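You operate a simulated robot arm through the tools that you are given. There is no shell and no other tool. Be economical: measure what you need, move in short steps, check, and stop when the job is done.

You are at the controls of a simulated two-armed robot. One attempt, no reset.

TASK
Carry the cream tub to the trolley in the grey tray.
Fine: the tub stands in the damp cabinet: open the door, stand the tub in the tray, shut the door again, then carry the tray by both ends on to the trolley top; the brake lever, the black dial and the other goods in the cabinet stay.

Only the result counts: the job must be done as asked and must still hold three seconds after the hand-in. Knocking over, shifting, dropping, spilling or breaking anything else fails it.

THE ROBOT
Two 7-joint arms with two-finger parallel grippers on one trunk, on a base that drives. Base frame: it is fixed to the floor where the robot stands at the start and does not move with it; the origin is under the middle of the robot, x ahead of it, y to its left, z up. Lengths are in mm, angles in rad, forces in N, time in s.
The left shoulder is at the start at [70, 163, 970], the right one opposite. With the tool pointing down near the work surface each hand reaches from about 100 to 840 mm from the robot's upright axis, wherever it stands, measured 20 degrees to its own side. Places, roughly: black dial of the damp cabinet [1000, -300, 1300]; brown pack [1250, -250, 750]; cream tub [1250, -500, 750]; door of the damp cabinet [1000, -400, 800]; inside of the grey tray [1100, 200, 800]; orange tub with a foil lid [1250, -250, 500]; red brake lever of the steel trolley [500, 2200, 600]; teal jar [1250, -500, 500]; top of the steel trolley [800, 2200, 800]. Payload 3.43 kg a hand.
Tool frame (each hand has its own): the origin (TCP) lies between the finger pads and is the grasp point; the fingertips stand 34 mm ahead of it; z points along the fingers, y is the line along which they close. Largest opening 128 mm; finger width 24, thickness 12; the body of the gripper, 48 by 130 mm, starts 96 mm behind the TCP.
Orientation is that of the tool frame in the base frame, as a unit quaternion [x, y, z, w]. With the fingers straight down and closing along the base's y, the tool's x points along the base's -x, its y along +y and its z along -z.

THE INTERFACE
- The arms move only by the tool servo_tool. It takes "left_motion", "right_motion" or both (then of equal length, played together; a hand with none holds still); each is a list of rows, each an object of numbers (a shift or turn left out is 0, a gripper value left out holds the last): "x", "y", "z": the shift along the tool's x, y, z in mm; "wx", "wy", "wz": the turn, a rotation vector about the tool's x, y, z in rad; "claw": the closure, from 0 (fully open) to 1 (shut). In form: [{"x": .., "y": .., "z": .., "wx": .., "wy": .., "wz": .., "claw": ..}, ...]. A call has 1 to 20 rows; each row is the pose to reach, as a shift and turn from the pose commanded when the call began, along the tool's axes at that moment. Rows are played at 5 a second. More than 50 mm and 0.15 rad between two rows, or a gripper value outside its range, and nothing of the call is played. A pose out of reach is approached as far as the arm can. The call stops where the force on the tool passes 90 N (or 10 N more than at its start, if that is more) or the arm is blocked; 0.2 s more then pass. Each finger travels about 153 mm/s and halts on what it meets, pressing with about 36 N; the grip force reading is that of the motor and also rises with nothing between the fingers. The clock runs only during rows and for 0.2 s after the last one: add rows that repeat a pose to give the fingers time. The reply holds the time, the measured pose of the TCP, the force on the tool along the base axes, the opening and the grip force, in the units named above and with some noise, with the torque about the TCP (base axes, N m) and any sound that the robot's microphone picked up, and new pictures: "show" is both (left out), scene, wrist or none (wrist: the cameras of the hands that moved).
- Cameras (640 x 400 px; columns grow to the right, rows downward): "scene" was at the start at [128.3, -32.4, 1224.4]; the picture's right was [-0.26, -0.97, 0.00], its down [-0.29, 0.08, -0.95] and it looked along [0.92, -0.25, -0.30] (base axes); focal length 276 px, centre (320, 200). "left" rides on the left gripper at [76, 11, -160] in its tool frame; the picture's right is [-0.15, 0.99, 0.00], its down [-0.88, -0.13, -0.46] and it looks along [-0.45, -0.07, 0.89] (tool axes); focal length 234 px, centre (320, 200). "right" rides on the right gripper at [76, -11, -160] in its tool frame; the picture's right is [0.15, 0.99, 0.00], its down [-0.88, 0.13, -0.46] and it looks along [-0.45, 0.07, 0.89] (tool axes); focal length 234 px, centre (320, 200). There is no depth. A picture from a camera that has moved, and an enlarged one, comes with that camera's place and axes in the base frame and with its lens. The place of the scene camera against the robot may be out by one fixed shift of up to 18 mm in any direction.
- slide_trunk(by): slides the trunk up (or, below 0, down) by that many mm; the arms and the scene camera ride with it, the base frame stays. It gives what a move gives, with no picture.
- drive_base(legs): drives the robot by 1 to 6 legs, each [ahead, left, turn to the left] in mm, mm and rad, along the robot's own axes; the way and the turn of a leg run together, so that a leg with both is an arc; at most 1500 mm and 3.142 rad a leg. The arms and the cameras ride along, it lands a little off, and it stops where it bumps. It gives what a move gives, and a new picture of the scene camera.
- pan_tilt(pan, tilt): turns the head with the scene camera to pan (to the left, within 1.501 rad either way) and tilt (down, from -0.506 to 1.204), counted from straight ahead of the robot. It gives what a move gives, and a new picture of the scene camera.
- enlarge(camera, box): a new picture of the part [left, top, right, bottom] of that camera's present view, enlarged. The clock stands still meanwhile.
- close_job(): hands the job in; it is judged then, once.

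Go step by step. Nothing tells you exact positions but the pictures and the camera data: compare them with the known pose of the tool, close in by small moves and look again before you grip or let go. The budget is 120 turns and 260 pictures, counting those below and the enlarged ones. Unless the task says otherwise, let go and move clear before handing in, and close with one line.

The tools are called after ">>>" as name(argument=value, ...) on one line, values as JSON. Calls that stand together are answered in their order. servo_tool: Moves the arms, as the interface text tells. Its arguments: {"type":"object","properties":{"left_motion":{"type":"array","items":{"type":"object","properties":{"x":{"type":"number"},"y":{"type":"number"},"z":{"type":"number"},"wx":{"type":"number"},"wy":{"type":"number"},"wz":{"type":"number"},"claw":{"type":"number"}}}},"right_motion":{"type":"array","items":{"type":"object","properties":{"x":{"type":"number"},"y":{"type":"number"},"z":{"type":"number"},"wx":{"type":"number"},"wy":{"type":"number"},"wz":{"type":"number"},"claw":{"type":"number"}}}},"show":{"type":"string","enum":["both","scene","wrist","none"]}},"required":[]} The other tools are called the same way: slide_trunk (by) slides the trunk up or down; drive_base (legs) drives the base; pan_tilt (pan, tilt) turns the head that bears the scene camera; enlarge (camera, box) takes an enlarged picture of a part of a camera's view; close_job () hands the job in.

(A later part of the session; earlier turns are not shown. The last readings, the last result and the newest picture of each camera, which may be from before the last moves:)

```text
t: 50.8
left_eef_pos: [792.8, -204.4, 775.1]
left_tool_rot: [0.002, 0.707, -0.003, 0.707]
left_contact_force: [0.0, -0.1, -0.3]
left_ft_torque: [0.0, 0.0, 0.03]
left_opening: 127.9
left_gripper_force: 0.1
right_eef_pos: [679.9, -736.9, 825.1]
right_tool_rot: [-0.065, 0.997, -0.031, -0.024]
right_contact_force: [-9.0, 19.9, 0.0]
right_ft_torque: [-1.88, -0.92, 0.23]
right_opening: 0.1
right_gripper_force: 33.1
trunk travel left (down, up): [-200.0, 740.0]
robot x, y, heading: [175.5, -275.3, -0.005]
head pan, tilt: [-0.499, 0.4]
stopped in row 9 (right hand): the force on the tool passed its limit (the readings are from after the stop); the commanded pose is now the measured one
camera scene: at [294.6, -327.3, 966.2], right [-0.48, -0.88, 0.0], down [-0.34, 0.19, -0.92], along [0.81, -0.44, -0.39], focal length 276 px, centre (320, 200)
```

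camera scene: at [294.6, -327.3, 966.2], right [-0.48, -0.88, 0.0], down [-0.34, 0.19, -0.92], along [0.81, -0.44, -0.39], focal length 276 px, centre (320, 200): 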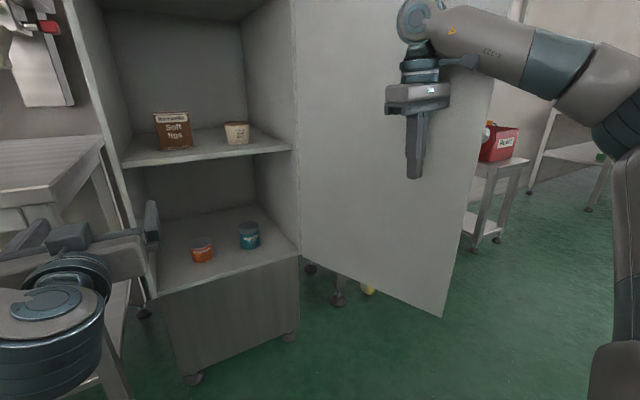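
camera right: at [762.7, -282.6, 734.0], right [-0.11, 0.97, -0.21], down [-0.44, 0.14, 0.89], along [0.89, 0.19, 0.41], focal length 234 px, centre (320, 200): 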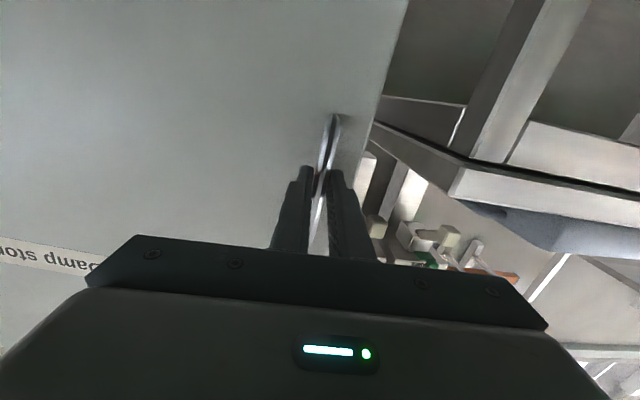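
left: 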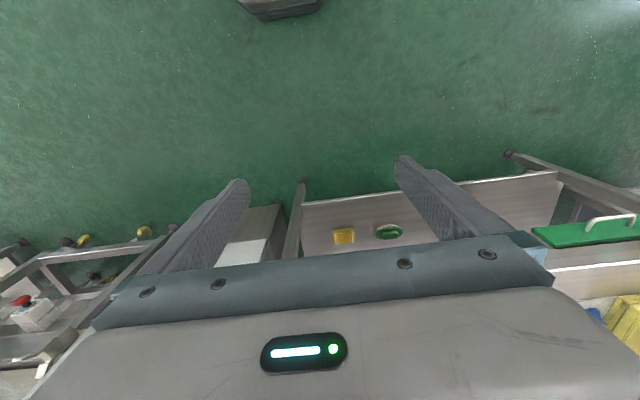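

The door was in fact already about 113° open and at its stop, so there is ample room. I tuck the right hand in, tilt the left hand 30° down, and raise the trunk.

>>> servo_tool(right_motion=[{"y": 40}, {"y": 80}, {"y": 110, "x": 30}, {"y": 135, "x": 60}, {"y": 155, "x": 90}, {"y": 175, "x": 120}, {"y": 185, "x": 150}], left_motion=[{"wy": 0.0}, {"wy": 0.1}, {"wy": 0.2}, {"wy": 0.3}, {"wy": 0.42}, {"wy": 0.54}, {"wy": 0.54}], show="none")

>>> slide_trunk(by=180)

>>> pan_tilt(pan=-0.05, tilt=0.45)

```text
t: 52.4
left_eef_pos: [794.8, -206.3, 773.8]
left_tool_rot: [0.002, 0.87, -0.001, 0.493]
left_contact_force: [0.0, -0.4, 0.2]
left_ft_torque: [0.0, 0.0, 0.03]
left_opening: 128.2
left_gripper_force: 0.0
right_eef_pos: [509.8, -576.0, 820.8]
right_tool_rot: [-0.062, 0.997, -0.031, -0.025]
right_contact_force: [1.5, -0.4, -0.1]
right_ft_torque: [-0.02, -0.01, 0.03]
right_opening: 0.0
right_gripper_force: 33.0
trunk travel left (down, up): [-200.0, 740.0]
robot x, y, heading: [174.7, -275.6, -0.0]
head pan, tilt: [-0.499, 0.4]
```

```text
t: 54.4
left_eef_pos: [795.7, -205.9, 952.9]
left_tool_rot: [0.003, 0.87, -0.002, 0.493]
left_contact_force: [-0.5, -0.3, -0.6]
left_ft_torque: [-0.01, 0.03, -0.01]
left_opening: 128.2
left_gripper_force: 0.1
right_eef_pos: [509.7, -574.4, 1001.0]
right_tool_rot: [-0.063, 0.997, -0.031, -0.026]
right_contact_force: [0.1, 0.4, -0.3]
right_ft_torque: [0.0, 0.01, 0.02]
right_opening: 0.0
right_gripper_force: 33.3
trunk travel left (down, up): [-380.0, 560.0]
robot x, y, heading: [174.4, -277.6, -0.005]
head pan, tilt: [-0.499, 0.4]
```

```text
t: 55.3
left_eef_pos: [795.7, -206.2, 954.5]
left_tool_rot: [0.002, 0.87, -0.001, 0.494]
left_contact_force: [-0.5, 0.0, -0.3]
left_ft_torque: [0.02, 0.02, 0.04]
left_opening: 127.9
left_gripper_force: 0.1
right_eef_pos: [510.8, -576.5, 1000.5]
right_tool_rot: [-0.063, 0.997, -0.031, -0.025]
right_contact_force: [0.4, -0.7, -0.9]
right_ft_torque: [0.02, 0.01, -0.02]
right_opening: 0.0
right_gripper_force: 33.3
trunk travel left (down, up): [-380.0, 560.0]
robot x, y, heading: [177.8, -274.7, -0.004]
head pan, tilt: [-0.051, 0.45]
camera scene: at [306.5, -289.4, 1141.1], right [-0.06, -1.0, 0.0], down [-0.43, 0.02, -0.9], along [0.9, -0.05, -0.44], focal length 276 px, centre (320, 200)
```

scene: 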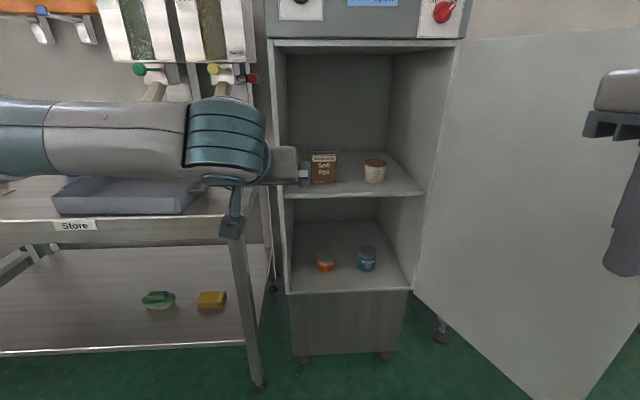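

The left hand's camera hangs below it, so I tilt it to 45° for clearance, and drive to face the tub.

>>> servo_tool(left_motion=[{"wy": 0.12}, {"wy": 0.25}, {"wy": 0.25}], show="none")

>>> drive_base(legs=[[0, -215, 0], [140, 0, 0]])

>>> enlarge(camera="left", box=[0, 0, 640, 400])

```text
t: 56.1
left_eef_pos: [794.3, -205.5, 953.8]
left_tool_rot: [0.003, 0.925, -0.002, 0.38]
left_contact_force: [0.4, -0.8, 0.4]
left_ft_torque: [0.01, -0.04, 0.02]
left_opening: 127.9
left_gripper_force: 0.1
right_eef_pos: [509.7, -576.0, 1001.4]
right_tool_rot: [-0.063, 0.997, -0.031, -0.025]
right_contact_force: [-0.4, 0.2, 0.0]
right_ft_torque: [0.01, -0.02, 0.0]
right_opening: 0.0
right_gripper_force: 33.2
trunk travel left (down, up): [-380.0, 560.0]
robot x, y, heading: [178.2, -274.8, -0.002]
head pan, tilt: [-0.051, 0.45]
```

```text
t: 58.5
left_eef_pos: [870.2, -422.1, 952.8]
left_tool_rot: [0.003, 0.925, -0.001, 0.38]
left_contact_force: [0.8, -0.8, -0.2]
left_ft_torque: [-0.02, -0.02, -0.02]
left_opening: 128.2
left_gripper_force: 0.1
right_eef_pos: [581.0, -790.5, 1000.7]
right_tool_rot: [-0.06, 0.997, -0.032, -0.024]
right_contact_force: [-4.0, -1.1, 1.8]
right_ft_torque: [-0.1, -0.62, -0.18]
right_opening: 0.0
right_gripper_force: 33.5
trunk travel left (down, up): [-380.0, 560.0]
robot x, y, heading: [253.4, -490.7, -0.003]
head pan, tilt: [-0.051, 0.45]
stopped in leg 2: the force on the tool passed its limit (the readings are from after the stop); the commanded pose is now the measured one
camera scene: at [382.2, -504.1, 1141.3], right [-0.05, -1.0, 0.0], down [-0.43, 0.02, -0.9], along [0.9, -0.05, -0.43], focal length 276 px, centre (320, 200)
```

scene: 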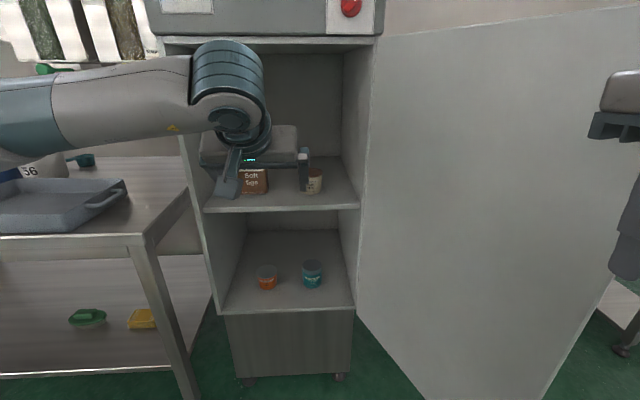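

```text
1.00 times, centred on (320, 200) of left (not enlarged: the box is as wide or as high as the picture)
camera zoom: at [704.7, -409.2, 1013.8], right [0.11, 0.99, 0.1], down [0.3, -0.13, 0.94], along [0.95, -0.07, -0.32], focal length 234 px, centre (320, 200)
```

zoom: 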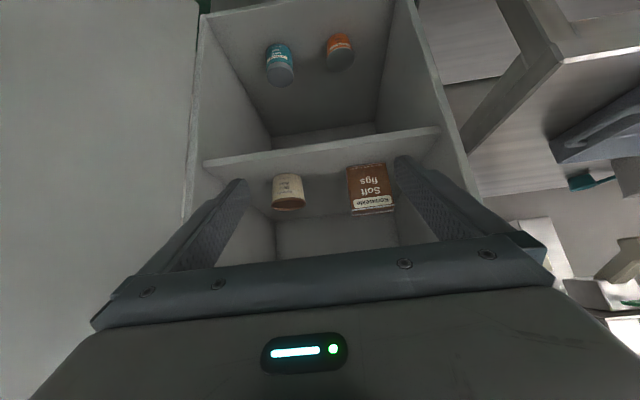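

The right hand touched the door; I move it well inward first, then drive on.

>>> servo_tool(right_motion=[{"y": 45}, {"y": 90}, {"y": 135}, {"y": 170}, {"y": 170}], show="none")

>>> drive_base(legs=[[110, 0, 0]])

>>> servo_tool(left_motion=[{"y": -45}, {"y": -90, "z": 10}, {"y": -95, "z": 50}, {"y": -95, "z": 70}], show="both")

```text
t: 59.9
left_eef_pos: [858.8, -530.0, 963.7]
left_tool_rot: [0.052, 0.92, -0.018, 0.387]
left_contact_force: [-1.3, -1.1, 0.3]
left_ft_torque: [0.06, -0.02, 0.08]
left_opening: 127.9
left_gripper_force: 0.0
right_eef_pos: [521.1, -701.2, 1001.1]
right_tool_rot: [-0.01, 1.0, -0.024, 0.002]
right_contact_force: [0.6, -0.5, 0.8]
right_ft_torque: [0.02, 0.05, -0.02]
right_opening: 0.1
right_gripper_force: 32.6
trunk travel left (down, up): [-380.0, 560.0]
robot x, y, heading: [250.1, -534.5, -0.106]
head pan, tilt: [-0.051, 0.45]
stopped in row 5 (right hand): the arm was blocked; the commanded pose is now the measured one
```

```text
t: 60.7
left_eef_pos: [871.5, -537.8, 963.3]
left_tool_rot: [0.055, 0.92, -0.018, 0.387]
left_contact_force: [-0.8, 0.2, 0.6]
left_ft_torque: [0.07, -0.03, 0.04]
left_opening: 127.9
left_gripper_force: 0.0
right_eef_pos: [526.8, -710.6, 999.9]
right_tool_rot: [-0.014, 0.999, -0.028, 0.013]
right_contact_force: [-0.2, 0.2, -0.4]
right_ft_torque: [0.02, 0.04, 0.01]
right_opening: 0.0
right_gripper_force: 33.0
trunk travel left (down, up): [-380.0, 560.0]
robot x, y, heading: [262.6, -534.9, -0.117]
head pan, tilt: [-0.051, 0.45]
stopped in leg 1: the robot was blocked; the commanded pose is now the measured one
camera scene: at [374.7, -569.6, 1142.9], right [-0.17, -0.99, -0.01], down [-0.42, 0.08, -0.91], along [0.89, -0.15, -0.42], focal length 276 px, centre (320, 200)
```

scene: 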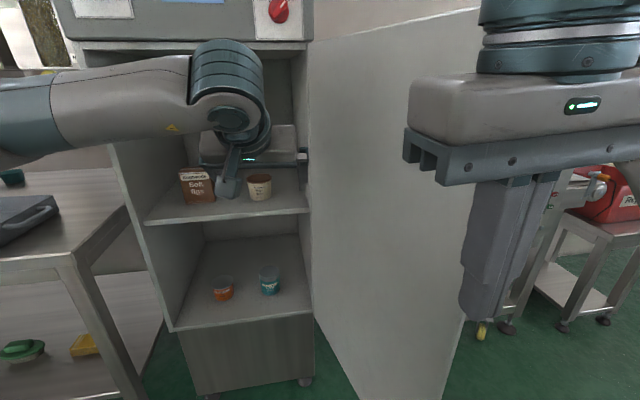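

```text
t: 61.4
left_eef_pos: [866.0, -614.5, 960.9]
left_tool_rot: [0.054, 0.919, -0.019, 0.389]
left_contact_force: [-40.4, 46.4, 21.2]
left_ft_torque: [-0.66, 0.09, -1.46]
left_opening: 104.4
left_gripper_force: 0.1
right_eef_pos: [522.7, -703.7, 998.8]
right_tool_rot: [-0.016, 0.999, -0.031, 0.01]
right_contact_force: [0.5, 1.1, -0.3]
right_ft_torque: [0.0, 0.0, 0.0]
right_opening: 0.2
right_gripper_force: 32.8
trunk travel left (down, up): [-380.0, 560.0]
robot x, y, heading: [258.4, -533.2, -0.107]
head pan, tilt: [-0.051, 0.45]
stopped in row 3 (left hand): the force on the tool passed its limit (the readings are from after the stop); the commanded pose is now the measured one
camera scene: at [369.6, -561.6, 1143.6], right [-0.16, -0.99, 0.0], down [-0.41, 0.07, -0.91], along [0.9, -0.14, -0.42], focal length 276 px, centre (320, 200)
camera left: at [700.2, -586.4, 1017.5], right [0.21, 0.97, 0.11], down [0.27, -0.17, 0.95], along [0.94, -0.17, -0.3], focal length 234 px, centre (320, 200)
```

scene: 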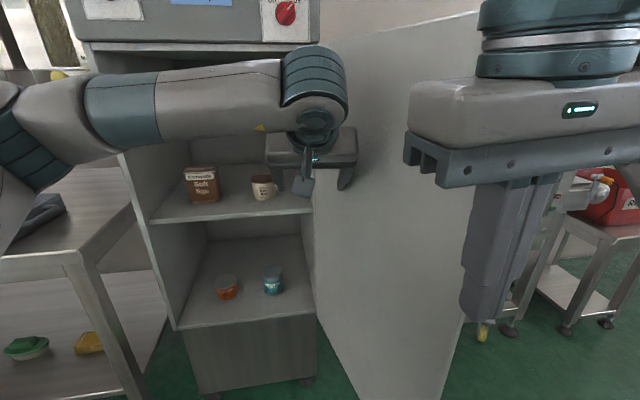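
left: 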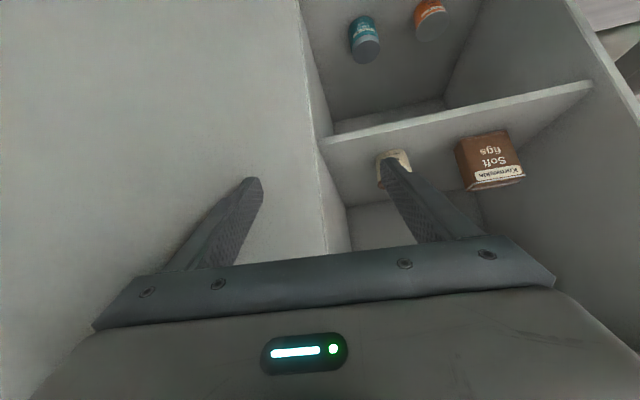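

Something of the right arm (likely its elbow) is against the door edge and turned the base. I pull the left hand off the door and back straight out.

>>> servo_tool(left_motion=[{"y": 40}, {"y": 80}, {"y": 110}], show="none")

>>> drive_base(legs=[[-280, 30, 0]])

>>> pan_tilt(pan=-0.7, tilt=0.4)

```text
t: 62.1
left_eef_pos: [880.8, -513.8, 956.3]
left_tool_rot: [0.056, 0.92, -0.018, 0.387]
left_contact_force: [-0.2, 1.0, -0.9]
left_ft_torque: [-0.01, -0.04, 0.02]
left_opening: 128.2
left_gripper_force: 0.0
right_eef_pos: [526.4, -708.0, 999.9]
right_tool_rot: [-0.017, 0.999, -0.03, 0.012]
right_contact_force: [-0.1, 0.5, -0.3]
right_ft_torque: [-0.01, 0.0, -0.01]
right_opening: 0.0
right_gripper_force: 32.6
trunk travel left (down, up): [-380.0, 560.0]
robot x, y, heading: [262.5, -539.7, -0.115]
head pan, tilt: [-0.051, 0.45]
```

```text
t: 64.1
left_eef_pos: [624.4, -445.8, 946.5]
left_tool_rot: [0.051, 0.923, -0.018, 0.381]
left_contact_force: [0.4, -0.1, 0.4]
left_ft_torque: [0.02, -0.01, 0.02]
left_opening: 127.8
left_gripper_force: 0.0
right_eef_pos: [272.3, -641.6, 994.3]
right_tool_rot: [-0.02, 0.999, -0.032, -0.001]
right_contact_force: [-1.1, 0.4, -0.6]
right_ft_torque: [-0.02, -0.03, -0.02]
right_opening: 0.1
right_gripper_force: 32.8
trunk travel left (down, up): [-380.0, 560.0]
robot x, y, heading: [-9.2, -476.7, -0.102]
head pan, tilt: [-0.051, 0.45]
camera scene: at [118.7, -502.1, 1141.2], right [-0.15, -0.99, 0.0], down [-0.43, 0.07, -0.9], along [0.89, -0.14, -0.43], focal length 276 px, centre (320, 200)
```

scene: 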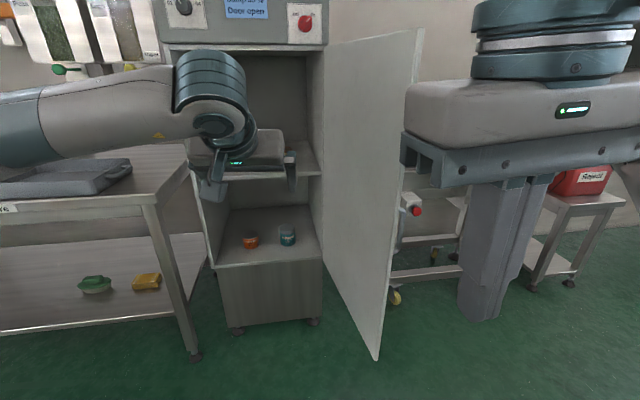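

```text
t: 65.1
left_eef_pos: [623.9, -445.9, 946.8]
left_tool_rot: [0.051, 0.924, -0.019, 0.379]
left_contact_force: [-1.4, 0.3, 0.6]
left_ft_torque: [0.0, 0.01, 0.0]
left_opening: 128.0
left_gripper_force: 0.0
right_eef_pos: [273.0, -641.7, 994.3]
right_tool_rot: [-0.019, 0.999, -0.032, -0.002]
right_contact_force: [-0.2, 0.7, -0.2]
right_ft_torque: [0.0, 0.03, 0.0]
right_opening: 0.1
right_gripper_force: 32.6
trunk travel left (down, up): [-380.0, 560.0]
robot x, y, heading: [-10.4, -475.8, -0.103]
head pan, tilt: [-0.7, 0.4]
camera scene: at [93.2, -554.8, 1145.7], right [-0.72, -0.7, 0.0], down [-0.27, 0.28, -0.92], along [0.64, -0.66, -0.39], focal length 276 px, centre (320, 200)
```

scene: 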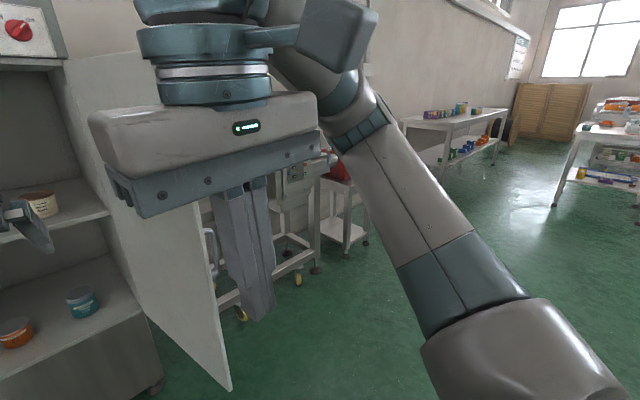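

The door is about 100° open and the right elbow sticks out to the side. I come in from the left with the robot turned to the right, so that elbow stays clear of the door.

>>> drive_base(legs=[[129, 311, 0], [0, 0, -0.3], [200, 85, 0]])

>>> pan_tilt(pan=-0.3, tilt=0.45)

>>> enlarge(camera="left", box=[0, 0, 640, 400])

```text
t: 69.2
left_eef_pos: [899.7, -345.2, 947.3]
left_tool_rot: [0.188, 0.905, -0.073, 0.375]
left_contact_force: [0.7, -0.2, -0.4]
left_ft_torque: [0.05, 0.03, -0.01]
left_opening: 128.2
left_gripper_force: 0.1
right_eef_pos: [505.2, -433.5, 996.5]
right_tool_rot: [0.139, 0.99, -0.026, -0.002]
right_contact_force: [0.6, -0.1, 0.6]
right_ft_torque: [-0.01, 0.01, -0.03]
right_opening: 0.0
right_gripper_force: 33.0
trunk travel left (down, up): [-380.0, 560.0]
robot x, y, heading: [287.3, -185.5, -0.403]
head pan, tilt: [-0.7, 0.4]
stopped in leg 3: the robot was blocked; the commanded pose is now the measured one
camera scene: at [360.2, -296.6, 1146.0], right [-0.89, -0.45, 0.0], down [-0.17, 0.35, -0.92], along [0.42, -0.82, -0.39], focal length 276 px, centre (320, 200)
```

scene: 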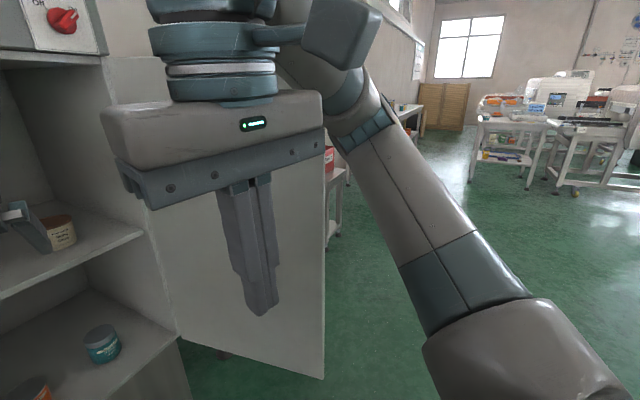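

```text
t: 70.1
left_eef_pos: [898.5, -343.7, 948.2]
left_tool_rot: [0.186, 0.905, -0.072, 0.375]
left_contact_force: [0.0, 0.2, -0.3]
left_ft_torque: [0.01, -0.01, 0.0]
left_opening: 128.0
left_gripper_force: 0.0
right_eef_pos: [504.6, -433.5, 997.0]
right_tool_rot: [0.138, 0.99, -0.026, -0.003]
right_contact_force: [-0.1, -0.1, -0.7]
right_ft_torque: [-0.04, 0.05, -0.01]
right_opening: 0.0
right_gripper_force: 33.0
trunk travel left (down, up): [-380.0, 560.0]
robot x, y, heading: [290.9, -184.4, -0.397]
head pan, tilt: [-0.3, 0.45]
camera scene: at [386.7, -273.6, 1141.6], right [-0.65, -0.76, 0.0], down [-0.33, 0.28, -0.9], along [0.69, -0.58, -0.43], focal length 276 px, centre (320, 200)
```

scene: 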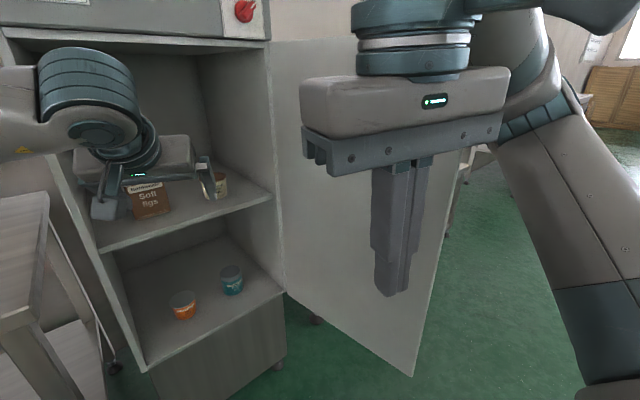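

```text
1.00 times, centred on (320, 200) of left (not enlarged: the box is as wide or as high as the picture)
camera zoom: at [749.4, -269.3, 1008.1], right [0.48, 0.87, 0.11], down [0.22, -0.25, 0.94], along [0.85, -0.43, -0.31], focal length 234 px, centre (320, 200)
```

zoom: 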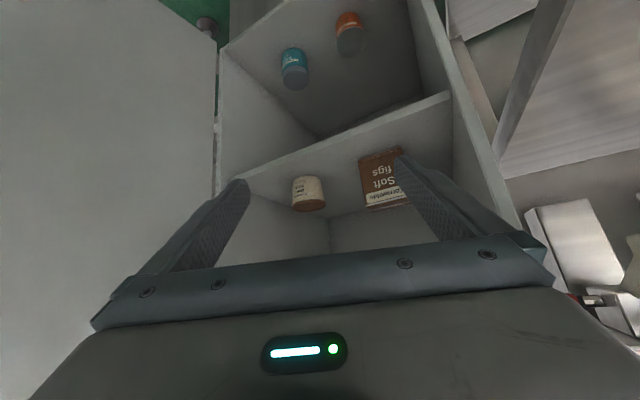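

The base was blocked; I look around low to see by what.

>>> pan_tilt(pan=0.6, tilt=0.8)

>>> pan_tilt(pan=-1.2, tilt=0.7)

```text
t: 71.3
left_eef_pos: [898.6, -342.2, 949.5]
left_tool_rot: [0.186, 0.906, -0.072, 0.374]
left_contact_force: [0.4, -0.3, 0.0]
left_ft_torque: [-0.01, 0.02, -0.02]
left_opening: 128.2
left_gripper_force: 0.1
right_eef_pos: [504.5, -433.3, 996.0]
right_tool_rot: [0.137, 0.99, -0.026, -0.002]
right_contact_force: [0.1, -0.7, -0.4]
right_ft_torque: [-0.06, 0.0, 0.01]
right_opening: 0.0
right_gripper_force: 33.3
trunk travel left (down, up): [-380.0, 560.0]
robot x, y, heading: [289.8, -180.7, -0.395]
head pan, tilt: [0.6, 0.799]
camera scene: at [395.3, -198.3, 1111.4], right [0.2, -0.98, 0.0], down [-0.7, -0.14, -0.7], along [0.69, 0.14, -0.71], focal length 276 px, centre (320, 200)
```

scene: 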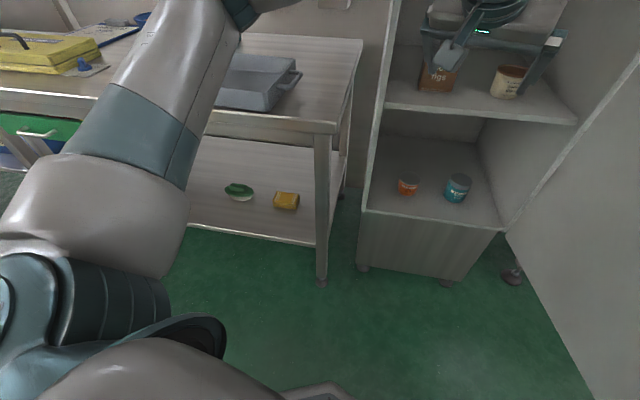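

```text
t: 73.1
left_eef_pos: [897.8, -343.3, 947.7]
left_tool_rot: [0.186, 0.905, -0.072, 0.375]
left_contact_force: [0.1, 0.1, -1.2]
left_ft_torque: [-0.02, -0.02, -0.03]
left_opening: 128.1
left_gripper_force: 0.0
right_eef_pos: [504.4, -434.0, 997.3]
right_tool_rot: [0.136, 0.99, -0.026, -0.002]
right_contact_force: [0.1, 0.4, 0.9]
right_ft_torque: [-0.02, 0.01, 0.0]
right_opening: 0.2
right_gripper_force: 32.9
trunk travel left (down, up): [-380.0, 560.0]
robot x, y, heading: [287.2, -185.1, -0.401]
head pan, tilt: [-1.201, 0.7]
camera scene: at [313.6, -299.0, 1119.0], right [-1.0, 0.03, -0.01], down [0.02, 0.65, -0.76], along [-0.02, -0.76, -0.65], focal length 276 px, centre (320, 200)
```

scene: 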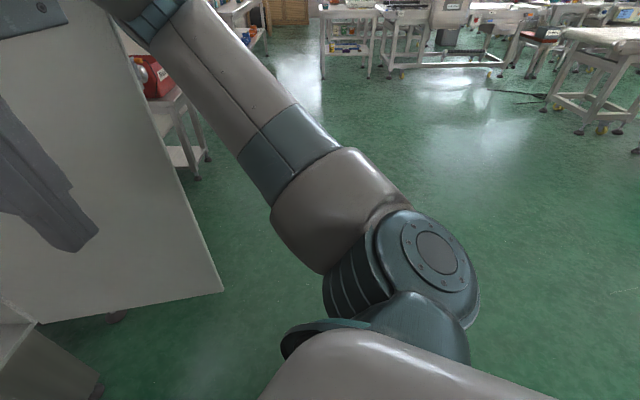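

The right forearm butts against the door's edge. I back off slightly, bring the right hand in front of the chest, and then approach again.

>>> drive_base(legs=[[-60, 30, 0]])

>>> servo_tool(right_motion=[{"y": 40, "x": -15}, {"y": 80, "x": -30}, {"y": 120, "x": -45}, {"y": 160, "x": -60}, {"y": 160, "x": -60}], show="scene")

```text
t: 74.1
left_eef_pos: [858.0, -291.8, 946.5]
left_tool_rot: [0.186, 0.906, -0.074, 0.373]
left_contact_force: [-1.5, 0.2, 0.4]
left_ft_torque: [-0.02, 0.0, -0.02]
left_opening: 127.9
left_gripper_force: 0.2
right_eef_pos: [463.8, -381.2, 995.3]
right_tool_rot: [0.137, 0.99, -0.028, -0.005]
right_contact_force: [-0.5, 1.1, -0.2]
right_ft_torque: [-0.04, -0.08, 0.02]
right_opening: 0.1
right_gripper_force: 33.5
trunk travel left (down, up): [-380.0, 560.0]
robot x, y, heading: [245.4, -133.9, -0.402]
head pan, tilt: [-1.201, 0.7]
camera scene: at [274.7, -245.9, 1119.1], right [-1.0, 0.03, 0.0], down [0.02, 0.64, -0.77], along [-0.02, -0.77, -0.64], focal length 276 px, centre (320, 200)
```

scene: 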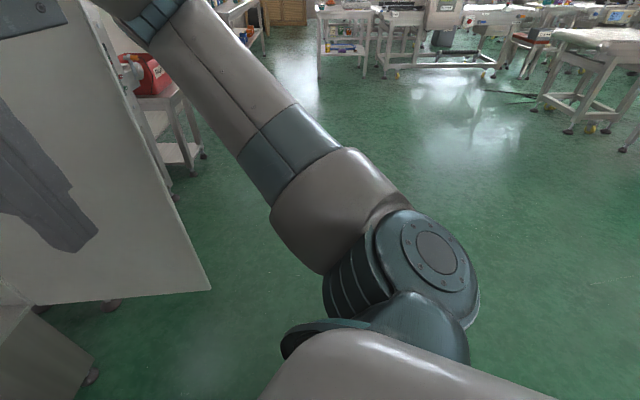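

```text
t: 75.3
left_eef_pos: [858.4, -292.9, 945.2]
left_tool_rot: [0.185, 0.906, -0.073, 0.373]
left_contact_force: [0.0, 0.6, -0.1]
left_ft_torque: [-0.01, 0.0, 0.03]
left_opening: 127.8
left_gripper_force: 0.1
right_eef_pos: [566.1, -242.8, 988.6]
right_tool_rot: [0.138, 0.99, -0.027, -0.005]
right_contact_force: [-0.7, -0.2, -0.1]
right_ft_torque: [0.02, -0.03, -0.04]
right_opening: 0.0
right_gripper_force: 33.0
trunk travel left (down, up): [-380.0, 560.0]
robot x, y, heading: [245.5, -131.1, -0.398]
head pan, tilt: [-1.201, 0.7]
camera scene: at [275.6, -247.5, 1118.9], right [-1.0, 0.03, 0.0], down [0.02, 0.64, -0.76], along [-0.02, -0.76, -0.64], focal length 276 px, centre (320, 200)
```

scene: 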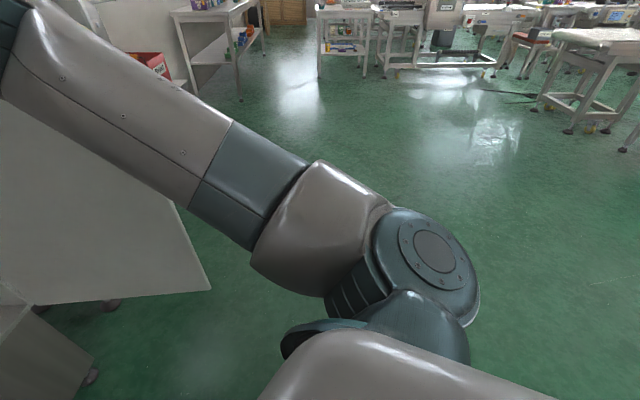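

The right arm is now well inside. I shift the left hand right a little and drive in toward the cabinet.

>>> servo_tool(left_motion=[{"y": -35}, {"y": -70}, {"y": -100}, {"y": -100}], show="none")

>>> drive_base(legs=[[180, 40, 0]])

>>> enlarge(camera="left", box=[0, 0, 640, 400])

```text
t: 76.3
left_eef_pos: [818.5, -380.9, 944.4]
left_tool_rot: [0.186, 0.906, -0.074, 0.373]
left_contact_force: [-0.2, -0.3, -0.4]
left_ft_torque: [-0.05, 0.02, 0.0]
left_opening: 128.1
left_gripper_force: 0.0
right_eef_pos: [566.2, -243.1, 986.4]
right_tool_rot: [0.137, 0.99, -0.027, -0.006]
right_contact_force: [0.8, 0.4, -0.1]
right_ft_torque: [-0.03, -0.03, 0.0]
right_opening: 0.0
right_gripper_force: 33.0
trunk travel left (down, up): [-380.0, 560.0]
robot x, y, heading: [243.5, -129.7, -0.402]
head pan, tilt: [-1.201, 0.7]
```

```text
t: 77.8
left_eef_pos: [996.6, -414.3, 941.9]
left_tool_rot: [0.186, 0.907, -0.074, 0.371]
left_contact_force: [0.2, -0.7, 0.4]
left_ft_torque: [-0.02, 0.01, 0.02]
left_opening: 127.9
left_gripper_force: 0.0
right_eef_pos: [744.5, -274.9, 986.3]
right_tool_rot: [0.136, 0.99, -0.028, -0.005]
right_contact_force: [0.1, -0.7, -1.1]
right_ft_torque: [0.01, 0.05, 0.02]
right_opening: 0.2
right_gripper_force: 33.0
trunk travel left (down, up): [-380.0, 560.0]
robot x, y, heading: [418.7, -167.6, -0.402]
head pan, tilt: [-1.201, 0.7]
camera scene: at [454.7, -279.1, 1118.8], right [-1.0, 0.03, 0.0], down [0.02, 0.64, -0.76], along [-0.02, -0.76, -0.64], focal length 276 px, centre (320, 200)
```

scene: 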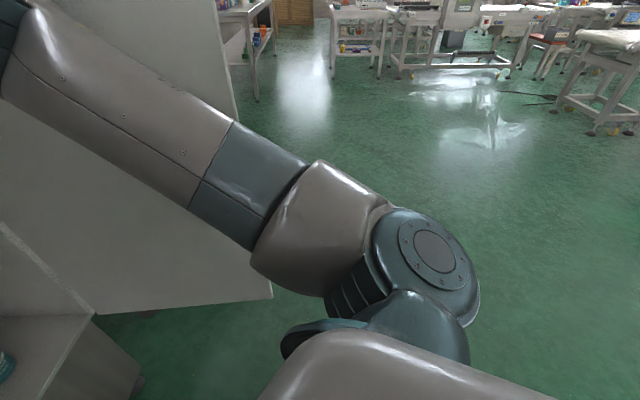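

```text
1.00 times, centred on (320, 200) of left (not enlarged: the box is as wide or as high as the picture)
camera zoom: at [849.0, -339.1, 1003.6], right [0.48, 0.87, 0.11], down [0.23, -0.24, 0.94], along [0.84, -0.43, -0.32], focal length 234 px, centre (320, 200)
```

zoom: 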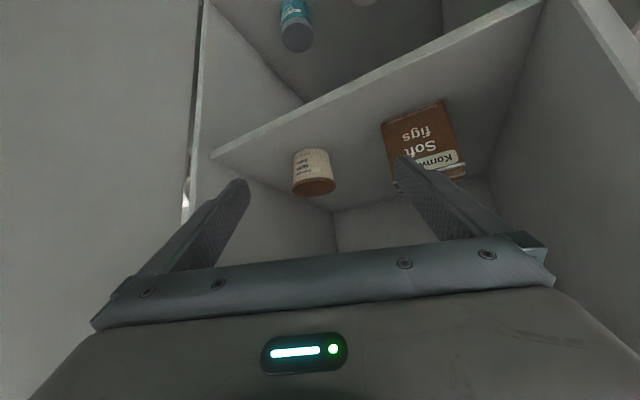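

The tub's rim centre triangulates to about (1169, -510, 860), with the shelf near z 803 and the tub about 75 mm wide. I align and go half way along the fingers, then look.

>>> servo_tool(left_motion=[{"x": -36, "y": -10}, {"x": -72, "y": -20}, {"x": -72, "y": -20, "z": 35}, {"x": -72, "y": -20, "z": 70}, {"x": -72, "y": -20, "z": 100}, {"x": -72, "y": -20, "z": 100}], show="wrist")

>>> pan_tilt(pan=-0.2, tilt=0.5)

```text
t: 79.2
left_eef_pos: [1098.7, -478.1, 923.8]
left_tool_rot: [0.187, 0.906, -0.074, 0.372]
left_contact_force: [0.8, 0.8, 0.2]
left_ft_torque: [-0.01, 0.04, 0.0]
left_opening: 127.8
left_gripper_force: 0.0
right_eef_pos: [743.9, -275.0, 986.8]
right_tool_rot: [0.136, 0.99, -0.027, -0.006]
right_contact_force: [0.1, 0.0, -0.7]
right_ft_torque: [-0.01, -0.02, -0.03]
right_opening: 0.0
right_gripper_force: 32.8
trunk travel left (down, up): [-380.0, 560.0]
robot x, y, heading: [424.4, -165.9, -0.404]
head pan, tilt: [-1.201, 0.7]
camera left: at [950.1, -403.7, 984.2], right [0.48, 0.87, 0.11], down [0.23, -0.24, 0.94], along [0.85, -0.43, -0.32], focal length 234 px, centre (320, 200)
```

left: 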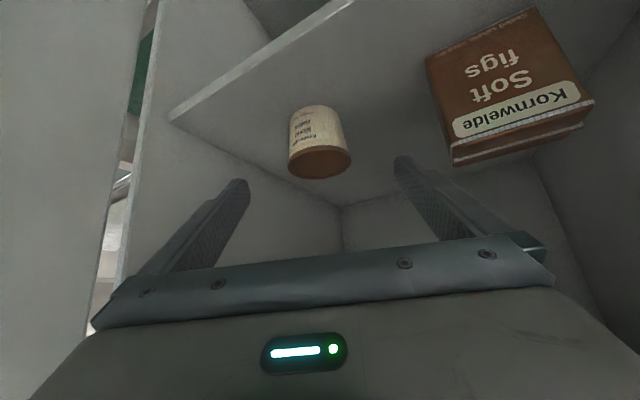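

```text
t: 80.5
left_eef_pos: [1098.6, -477.5, 923.1]
left_tool_rot: [0.186, 0.906, -0.074, 0.373]
left_contact_force: [0.7, 0.9, -1.2]
left_ft_torque: [-0.02, 0.0, 0.01]
left_opening: 127.7
left_gripper_force: 0.1
right_eef_pos: [743.2, -275.0, 985.8]
right_tool_rot: [0.136, 0.99, -0.028, -0.006]
right_contact_force: [-0.4, 0.0, 0.1]
right_ft_torque: [-0.02, -0.01, -0.01]
right_opening: 0.1
right_gripper_force: 32.2
trunk travel left (down, up): [-380.0, 560.0]
robot x, y, heading: [421.8, -163.7, -0.403]
head pan, tilt: [-0.201, 0.499]
camera scene: at [531.3, -245.5, 1136.6], right [-0.57, -0.82, 0.0], down [-0.4, 0.27, -0.88], along [0.72, -0.5, -0.48], focal length 276 px, centre (320, 200)
```

scene: 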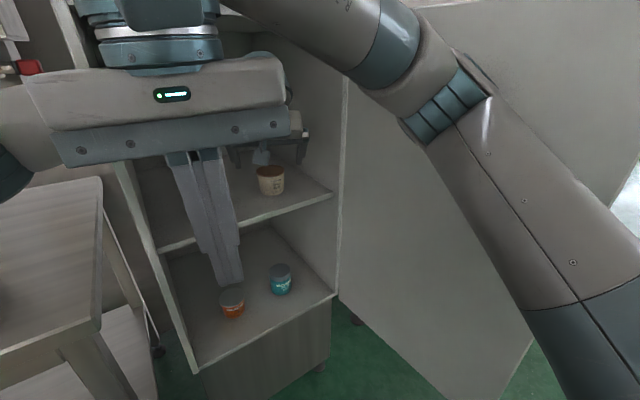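

Consistent. I close the remaining 110 mm along the fingers to straddle the tub.

>>> servo_tool(left_motion=[{"z": 30}, {"z": 60}, {"z": 90}, {"z": 110}, {"z": 110}], show="wrist")

```text
t: 81.7
left_eef_pos: [1168.7, -507.4, 849.2]
left_tool_rot: [0.185, 0.905, -0.073, 0.375]
left_contact_force: [0.4, -0.3, -0.8]
left_ft_torque: [0.02, 0.01, 0.03]
left_opening: 128.3
left_gripper_force: 0.1
right_eef_pos: [740.1, -273.4, 988.0]
right_tool_rot: [0.137, 0.99, -0.027, -0.004]
right_contact_force: [0.0, -0.8, -0.5]
right_ft_torque: [0.01, -0.01, 0.0]
right_opening: 0.0
right_gripper_force: 33.4
trunk travel left (down, up): [-380.0, 560.0]
robot x, y, heading: [420.1, -167.5, -0.403]
head pan, tilt: [-0.201, 0.499]
camera left: at [1019.3, -433.7, 909.0], right [0.48, 0.87, 0.11], down [0.22, -0.24, 0.94], along [0.85, -0.43, -0.31], focal length 234 px, centre (320, 200)
```

left: 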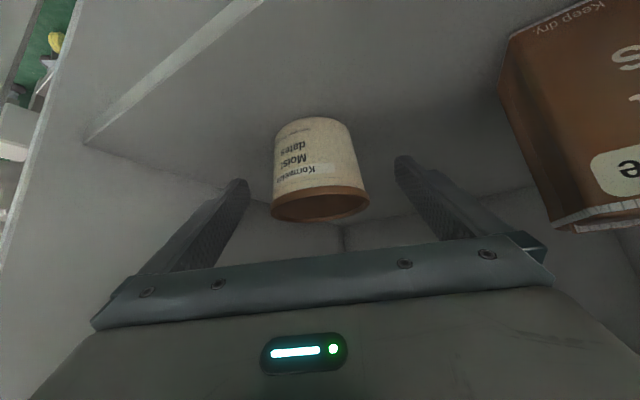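

The tub is centred between the pads just at its rim. I close gently.

>>> servo_tool(left_motion=[{"claw": 0.3}, {"claw": 0.5}, {"claw": 0.7}, {"claw": 0.7}], show="wrist")

```text
t: 82.7
left_eef_pos: [1168.8, -509.0, 849.3]
left_tool_rot: [0.186, 0.905, -0.074, 0.375]
left_contact_force: [-0.4, -2.4, 6.6]
left_ft_torque: [0.11, -0.08, -0.01]
left_opening: 72.6
left_gripper_force: 36.2
right_eef_pos: [742.0, -273.9, 987.8]
right_tool_rot: [0.137, 0.99, -0.028, -0.003]
right_contact_force: [-0.1, -0.2, 0.0]
right_ft_torque: [-0.01, 0.02, 0.0]
right_opening: 0.0
right_gripper_force: 33.1
trunk travel left (down, up): [-380.0, 560.0]
robot x, y, heading: [422.2, -168.0, -0.396]
head pan, tilt: [-0.201, 0.499]
camera left: at [1019.3, -433.8, 909.0], right [0.48, 0.87, 0.11], down [0.22, -0.24, 0.94], along [0.85, -0.43, -0.31], focal length 234 px, centre (320, 200)
```

left: 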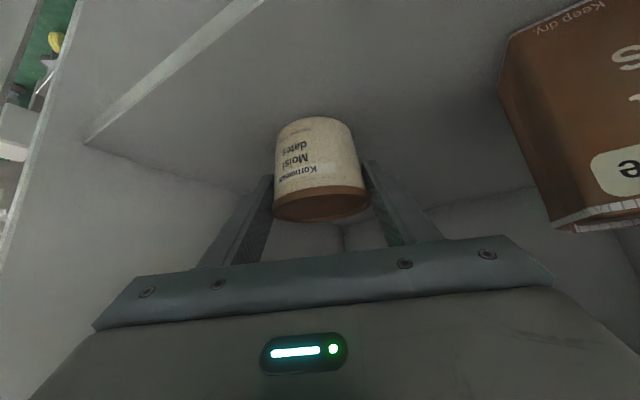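

Held at 72.6 mm with 36 N. I lift straight up 50 mm and look.

>>> servo_tool(left_motion=[{"x": -7, "z": -7}, {"x": -17, "z": -17}, {"x": -28, "z": -28}, {"x": -37, "z": -37}, {"x": -37, "z": -37}], show="wrist")

```text
t: 83.9
left_eef_pos: [1173.9, -508.7, 896.8]
left_tool_rot: [0.186, 0.906, -0.074, 0.372]
left_contact_force: [0.0, 0.0, -1.8]
left_ft_torque: [-0.03, 0.01, 0.01]
left_opening: 72.5
left_gripper_force: 35.6
right_eef_pos: [744.7, -274.3, 986.9]
right_tool_rot: [0.136, 0.99, -0.027, -0.006]
right_contact_force: [0.0, 0.7, 0.5]
right_ft_torque: [0.02, 0.01, -0.03]
right_opening: 0.0
right_gripper_force: 32.9
trunk travel left (down, up): [-380.0, 560.0]
robot x, y, heading: [419.0, -164.4, -0.402]
head pan, tilt: [-0.201, 0.499]
camera left: at [1024.8, -434.2, 957.6], right [0.48, 0.87, 0.11], down [0.23, -0.24, 0.94], along [0.85, -0.43, -0.32], focal length 234 px, centre (320, 200)
```

left: 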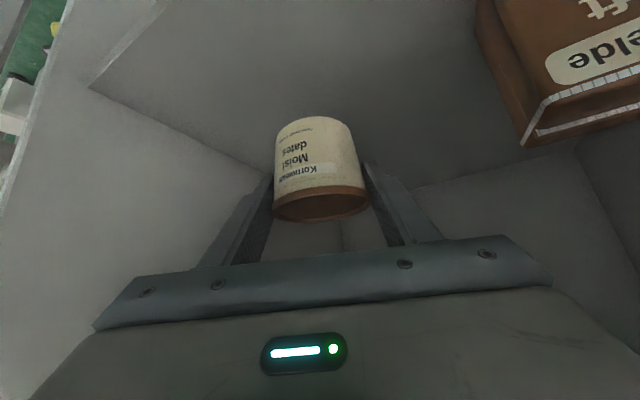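

The tub is held. I back out of the cabinet, turn to face the bench and shift left in front of the tray, staying short of it.

>>> drive_base(legs=[[-420, 0, 0], [0, 0, 0.4], [0, 170, 0]])

>>> pan_tilt(pan=0.1, tilt=0.4)

>>> enlarge(camera="left", box=[0, 0, 640, 400])

```text
t: 88.7
left_eef_pos: [854.5, 144.1, 895.3]
left_tool_rot: [0.004, 0.925, 0.001, 0.379]
left_contact_force: [-1.5, -0.4, -1.7]
left_ft_torque: [-0.02, -0.01, -0.04]
left_opening: 72.5
left_gripper_force: 36.6
right_eef_pos: [367.0, 194.6, 985.8]
right_tool_rot: [-0.061, 0.998, -0.029, 0.0]
right_contact_force: [0.6, -0.4, 0.5]
right_ft_torque: [-0.05, 0.03, 0.0]
right_opening: 0.0
right_gripper_force: 33.2
trunk travel left (down, up): [-380.0, 560.0]
robot x, y, heading: [31.0, 166.4, -0.005]
head pan, tilt: [-0.201, 0.499]
camera scene: at [156.2, 143.5, 1136.6], right [-0.2, -0.98, 0.0], down [-0.47, 0.1, -0.88], along [0.86, -0.18, -0.48], focal length 276 px, centre (320, 200)
```

scene: 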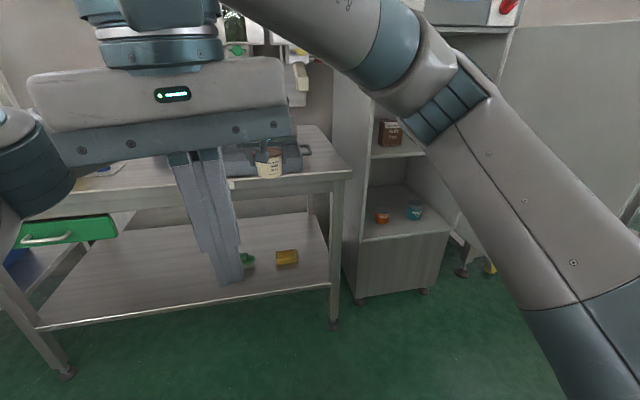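

```text
t: 89.5
left_eef_pos: [854.9, 144.6, 897.9]
left_tool_rot: [0.005, 0.926, 0.0, 0.379]
left_contact_force: [0.0, 0.0, -1.4]
left_ft_torque: [0.0, -0.04, 0.0]
left_opening: 72.5
left_gripper_force: 35.7
right_eef_pos: [368.5, 193.7, 988.0]
right_tool_rot: [-0.062, 0.998, -0.028, 0.0]
right_contact_force: [0.3, 0.1, -0.9]
right_ft_torque: [-0.01, -0.02, -0.01]
right_opening: 0.1
right_gripper_force: 32.9
trunk travel left (down, up): [-380.0, 560.0]
robot x, y, heading: [26.7, 168.7, -0.004]
head pan, tilt: [0.099, 0.4]
camera scene: at [159.3, 169.7, 1145.7], right [0.09, -1.0, 0.0], down [-0.39, -0.04, -0.92], along [0.92, 0.09, -0.39], focal length 276 px, centre (320, 200)
```

scene: 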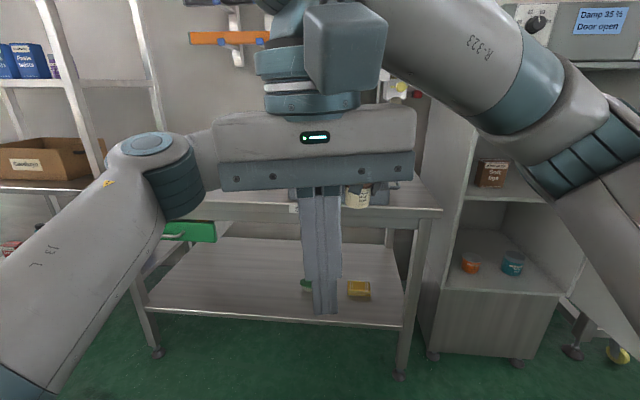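

```text
1.00 times, centred on (320, 200) of left (not enlarged: the box is as wide or as high as the picture)
camera zoom: at [687.3, 154.5, 957.3], right [0.11, 0.99, 0.11], down [0.31, -0.14, 0.94], along [0.95, -0.07, -0.32], focal length 234 px, centre (320, 200)
```

zoom: 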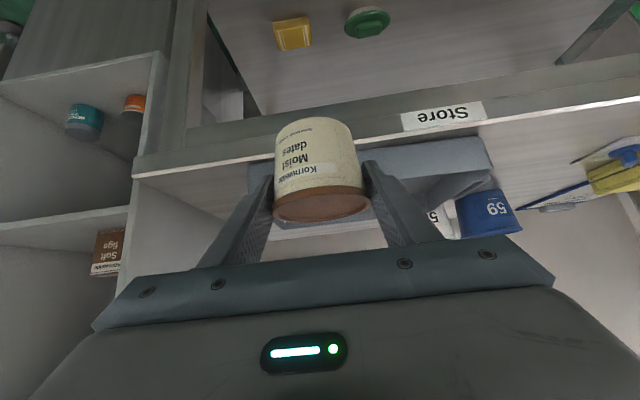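

The right hand blocks the view, so I move it aside and raise the tub for clearance.

>>> servo_tool(right_motion=[{"y": -45}, {"y": -90}, {"y": -135}, {"y": -180}, {"y": -220}], left_motion=[{"x": -14, "z": -14}, {"x": -28, "z": -28}, {"x": -42, "z": -42}, {"x": -56, "z": -57}, {"x": -56, "z": -57}], show="scene")

>>> enlarge(camera="scene", box=[160, 100, 460, 280])

>>> enlarge(camera="left", box=[0, 0, 640, 400])

```text
t: 90.7
left_eef_pos: [852.2, 141.8, 975.6]
left_tool_rot: [0.004, 0.925, 0.002, 0.379]
left_contact_force: [0.4, -0.5, -0.1]
left_ft_torque: [0.03, 0.0, 0.0]
left_opening: 72.7
left_gripper_force: 36.6
right_eef_pos: [393.5, -25.6, 998.0]
right_tool_rot: [-0.062, 0.998, -0.027, 0.0]
right_contact_force: [-0.2, -0.2, 0.3]
right_ft_torque: [0.02, -0.02, -0.01]
right_opening: 0.3
right_gripper_force: 32.5
trunk travel left (down, up): [-380.0, 560.0]
robot x, y, heading: [29.7, 170.5, -0.007]
head pan, tilt: [0.099, 0.4]
camera scene: at [159.0, 168.7, 1145.7], right [0.1, -1.0, 0.0], down [-0.39, -0.04, -0.92], along [0.92, 0.09, -0.39], focal length 276 px, centre (320, 200)
```

scene: 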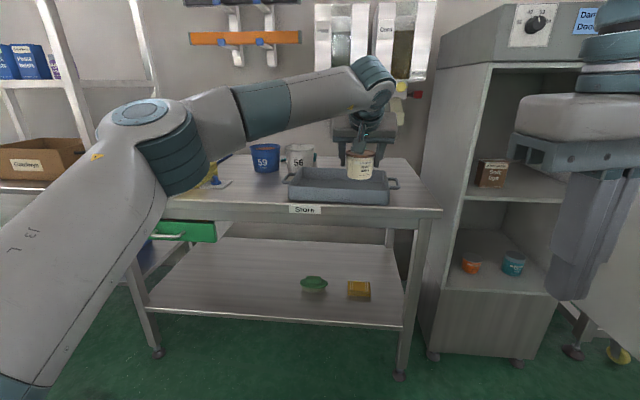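

```text
2.13 times, centred on (310, 190) of scene
camera zoom: at [159.0, 168.7, 1145.7], right [0.1, -1.0, 0.0], down [-0.39, -0.04, -0.92], along [0.92, 0.09, -0.39], focal length 589 px, centre (341, 221)
```

zoom: 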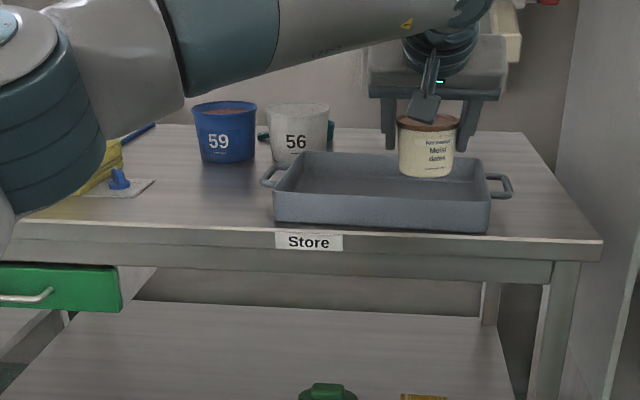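

```text
1.00 times, centred on (320, 200) of left (not enlarged: the box is as wide or as high as the picture)
camera zoom: at [686.3, 153.1, 1037.4], right [0.11, 0.99, 0.11], down [0.31, -0.14, 0.94], along [0.95, -0.07, -0.32], focal length 234 px, centre (320, 200)
```

zoom: 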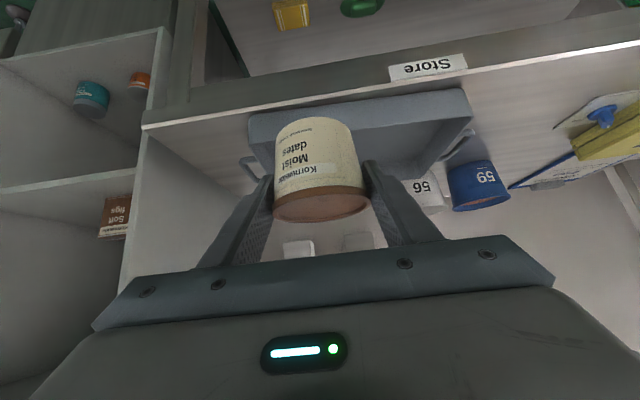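

The tray's front lies at about x 983–985, spanning y 31–359, with the bench top near z 785, so its centre is about (1100, 197). I drive so the tub hangs above that.

>>> drive_base(legs=[[248, 55, 0.006]])

>>> enlarge(camera="left", box=[0, 0, 640, 400])

```text
t: 92.6
left_eef_pos: [1103.5, 199.2, 974.7]
left_tool_rot: [0.003, 0.925, 0.001, 0.379]
left_contact_force: [-0.6, 0.1, -2.7]
left_ft_torque: [0.03, 0.0, 0.02]
left_opening: 72.4
left_gripper_force: 36.2
right_eef_pos: [644.2, 29.0, 998.3]
right_tool_rot: [-0.062, 0.998, -0.028, 0.001]
right_contact_force: [1.0, 0.1, 0.2]
right_ft_torque: [-0.01, 0.01, -0.02]
right_opening: 0.0
right_gripper_force: 33.1
trunk travel left (down, up): [-380.0, 560.0]
robot x, y, heading: [277.3, 222.7, 0.001]
head pan, tilt: [0.099, 0.4]
camera scene: at [409.6, 224.4, 1145.6], right [0.1, -1.0, 0.0], down [-0.39, -0.04, -0.92], along [0.92, 0.09, -0.39], focal length 276 px, centre (320, 200)
```

scene: 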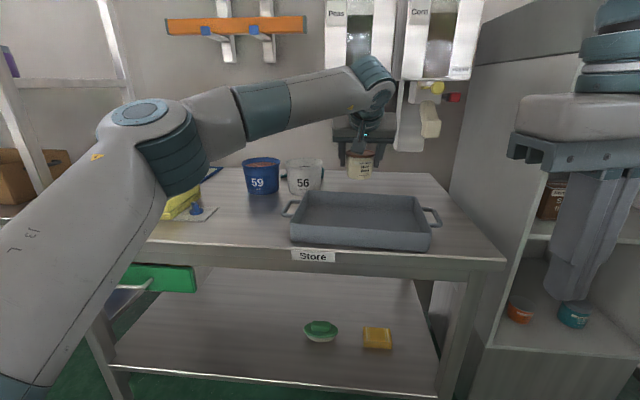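

```text
1.00 times, centred on (320, 200) of left (not enlarged: the box is as wide or as high as the picture)
camera zoom: at [937.1, 209.5, 1036.4], right [0.11, 0.99, 0.11], down [0.31, -0.14, 0.94], along [0.95, -0.07, -0.32], focal length 234 px, centre (320, 200)
```

zoom: 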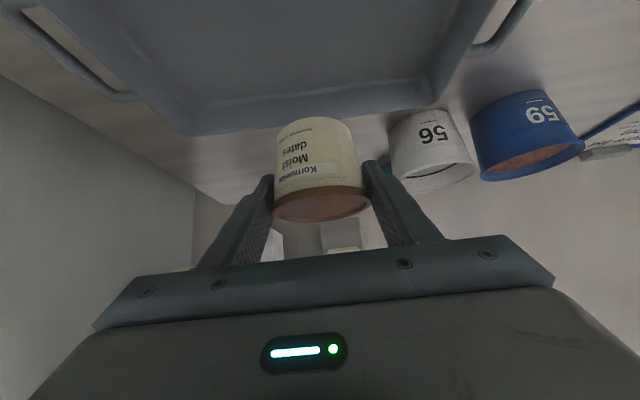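

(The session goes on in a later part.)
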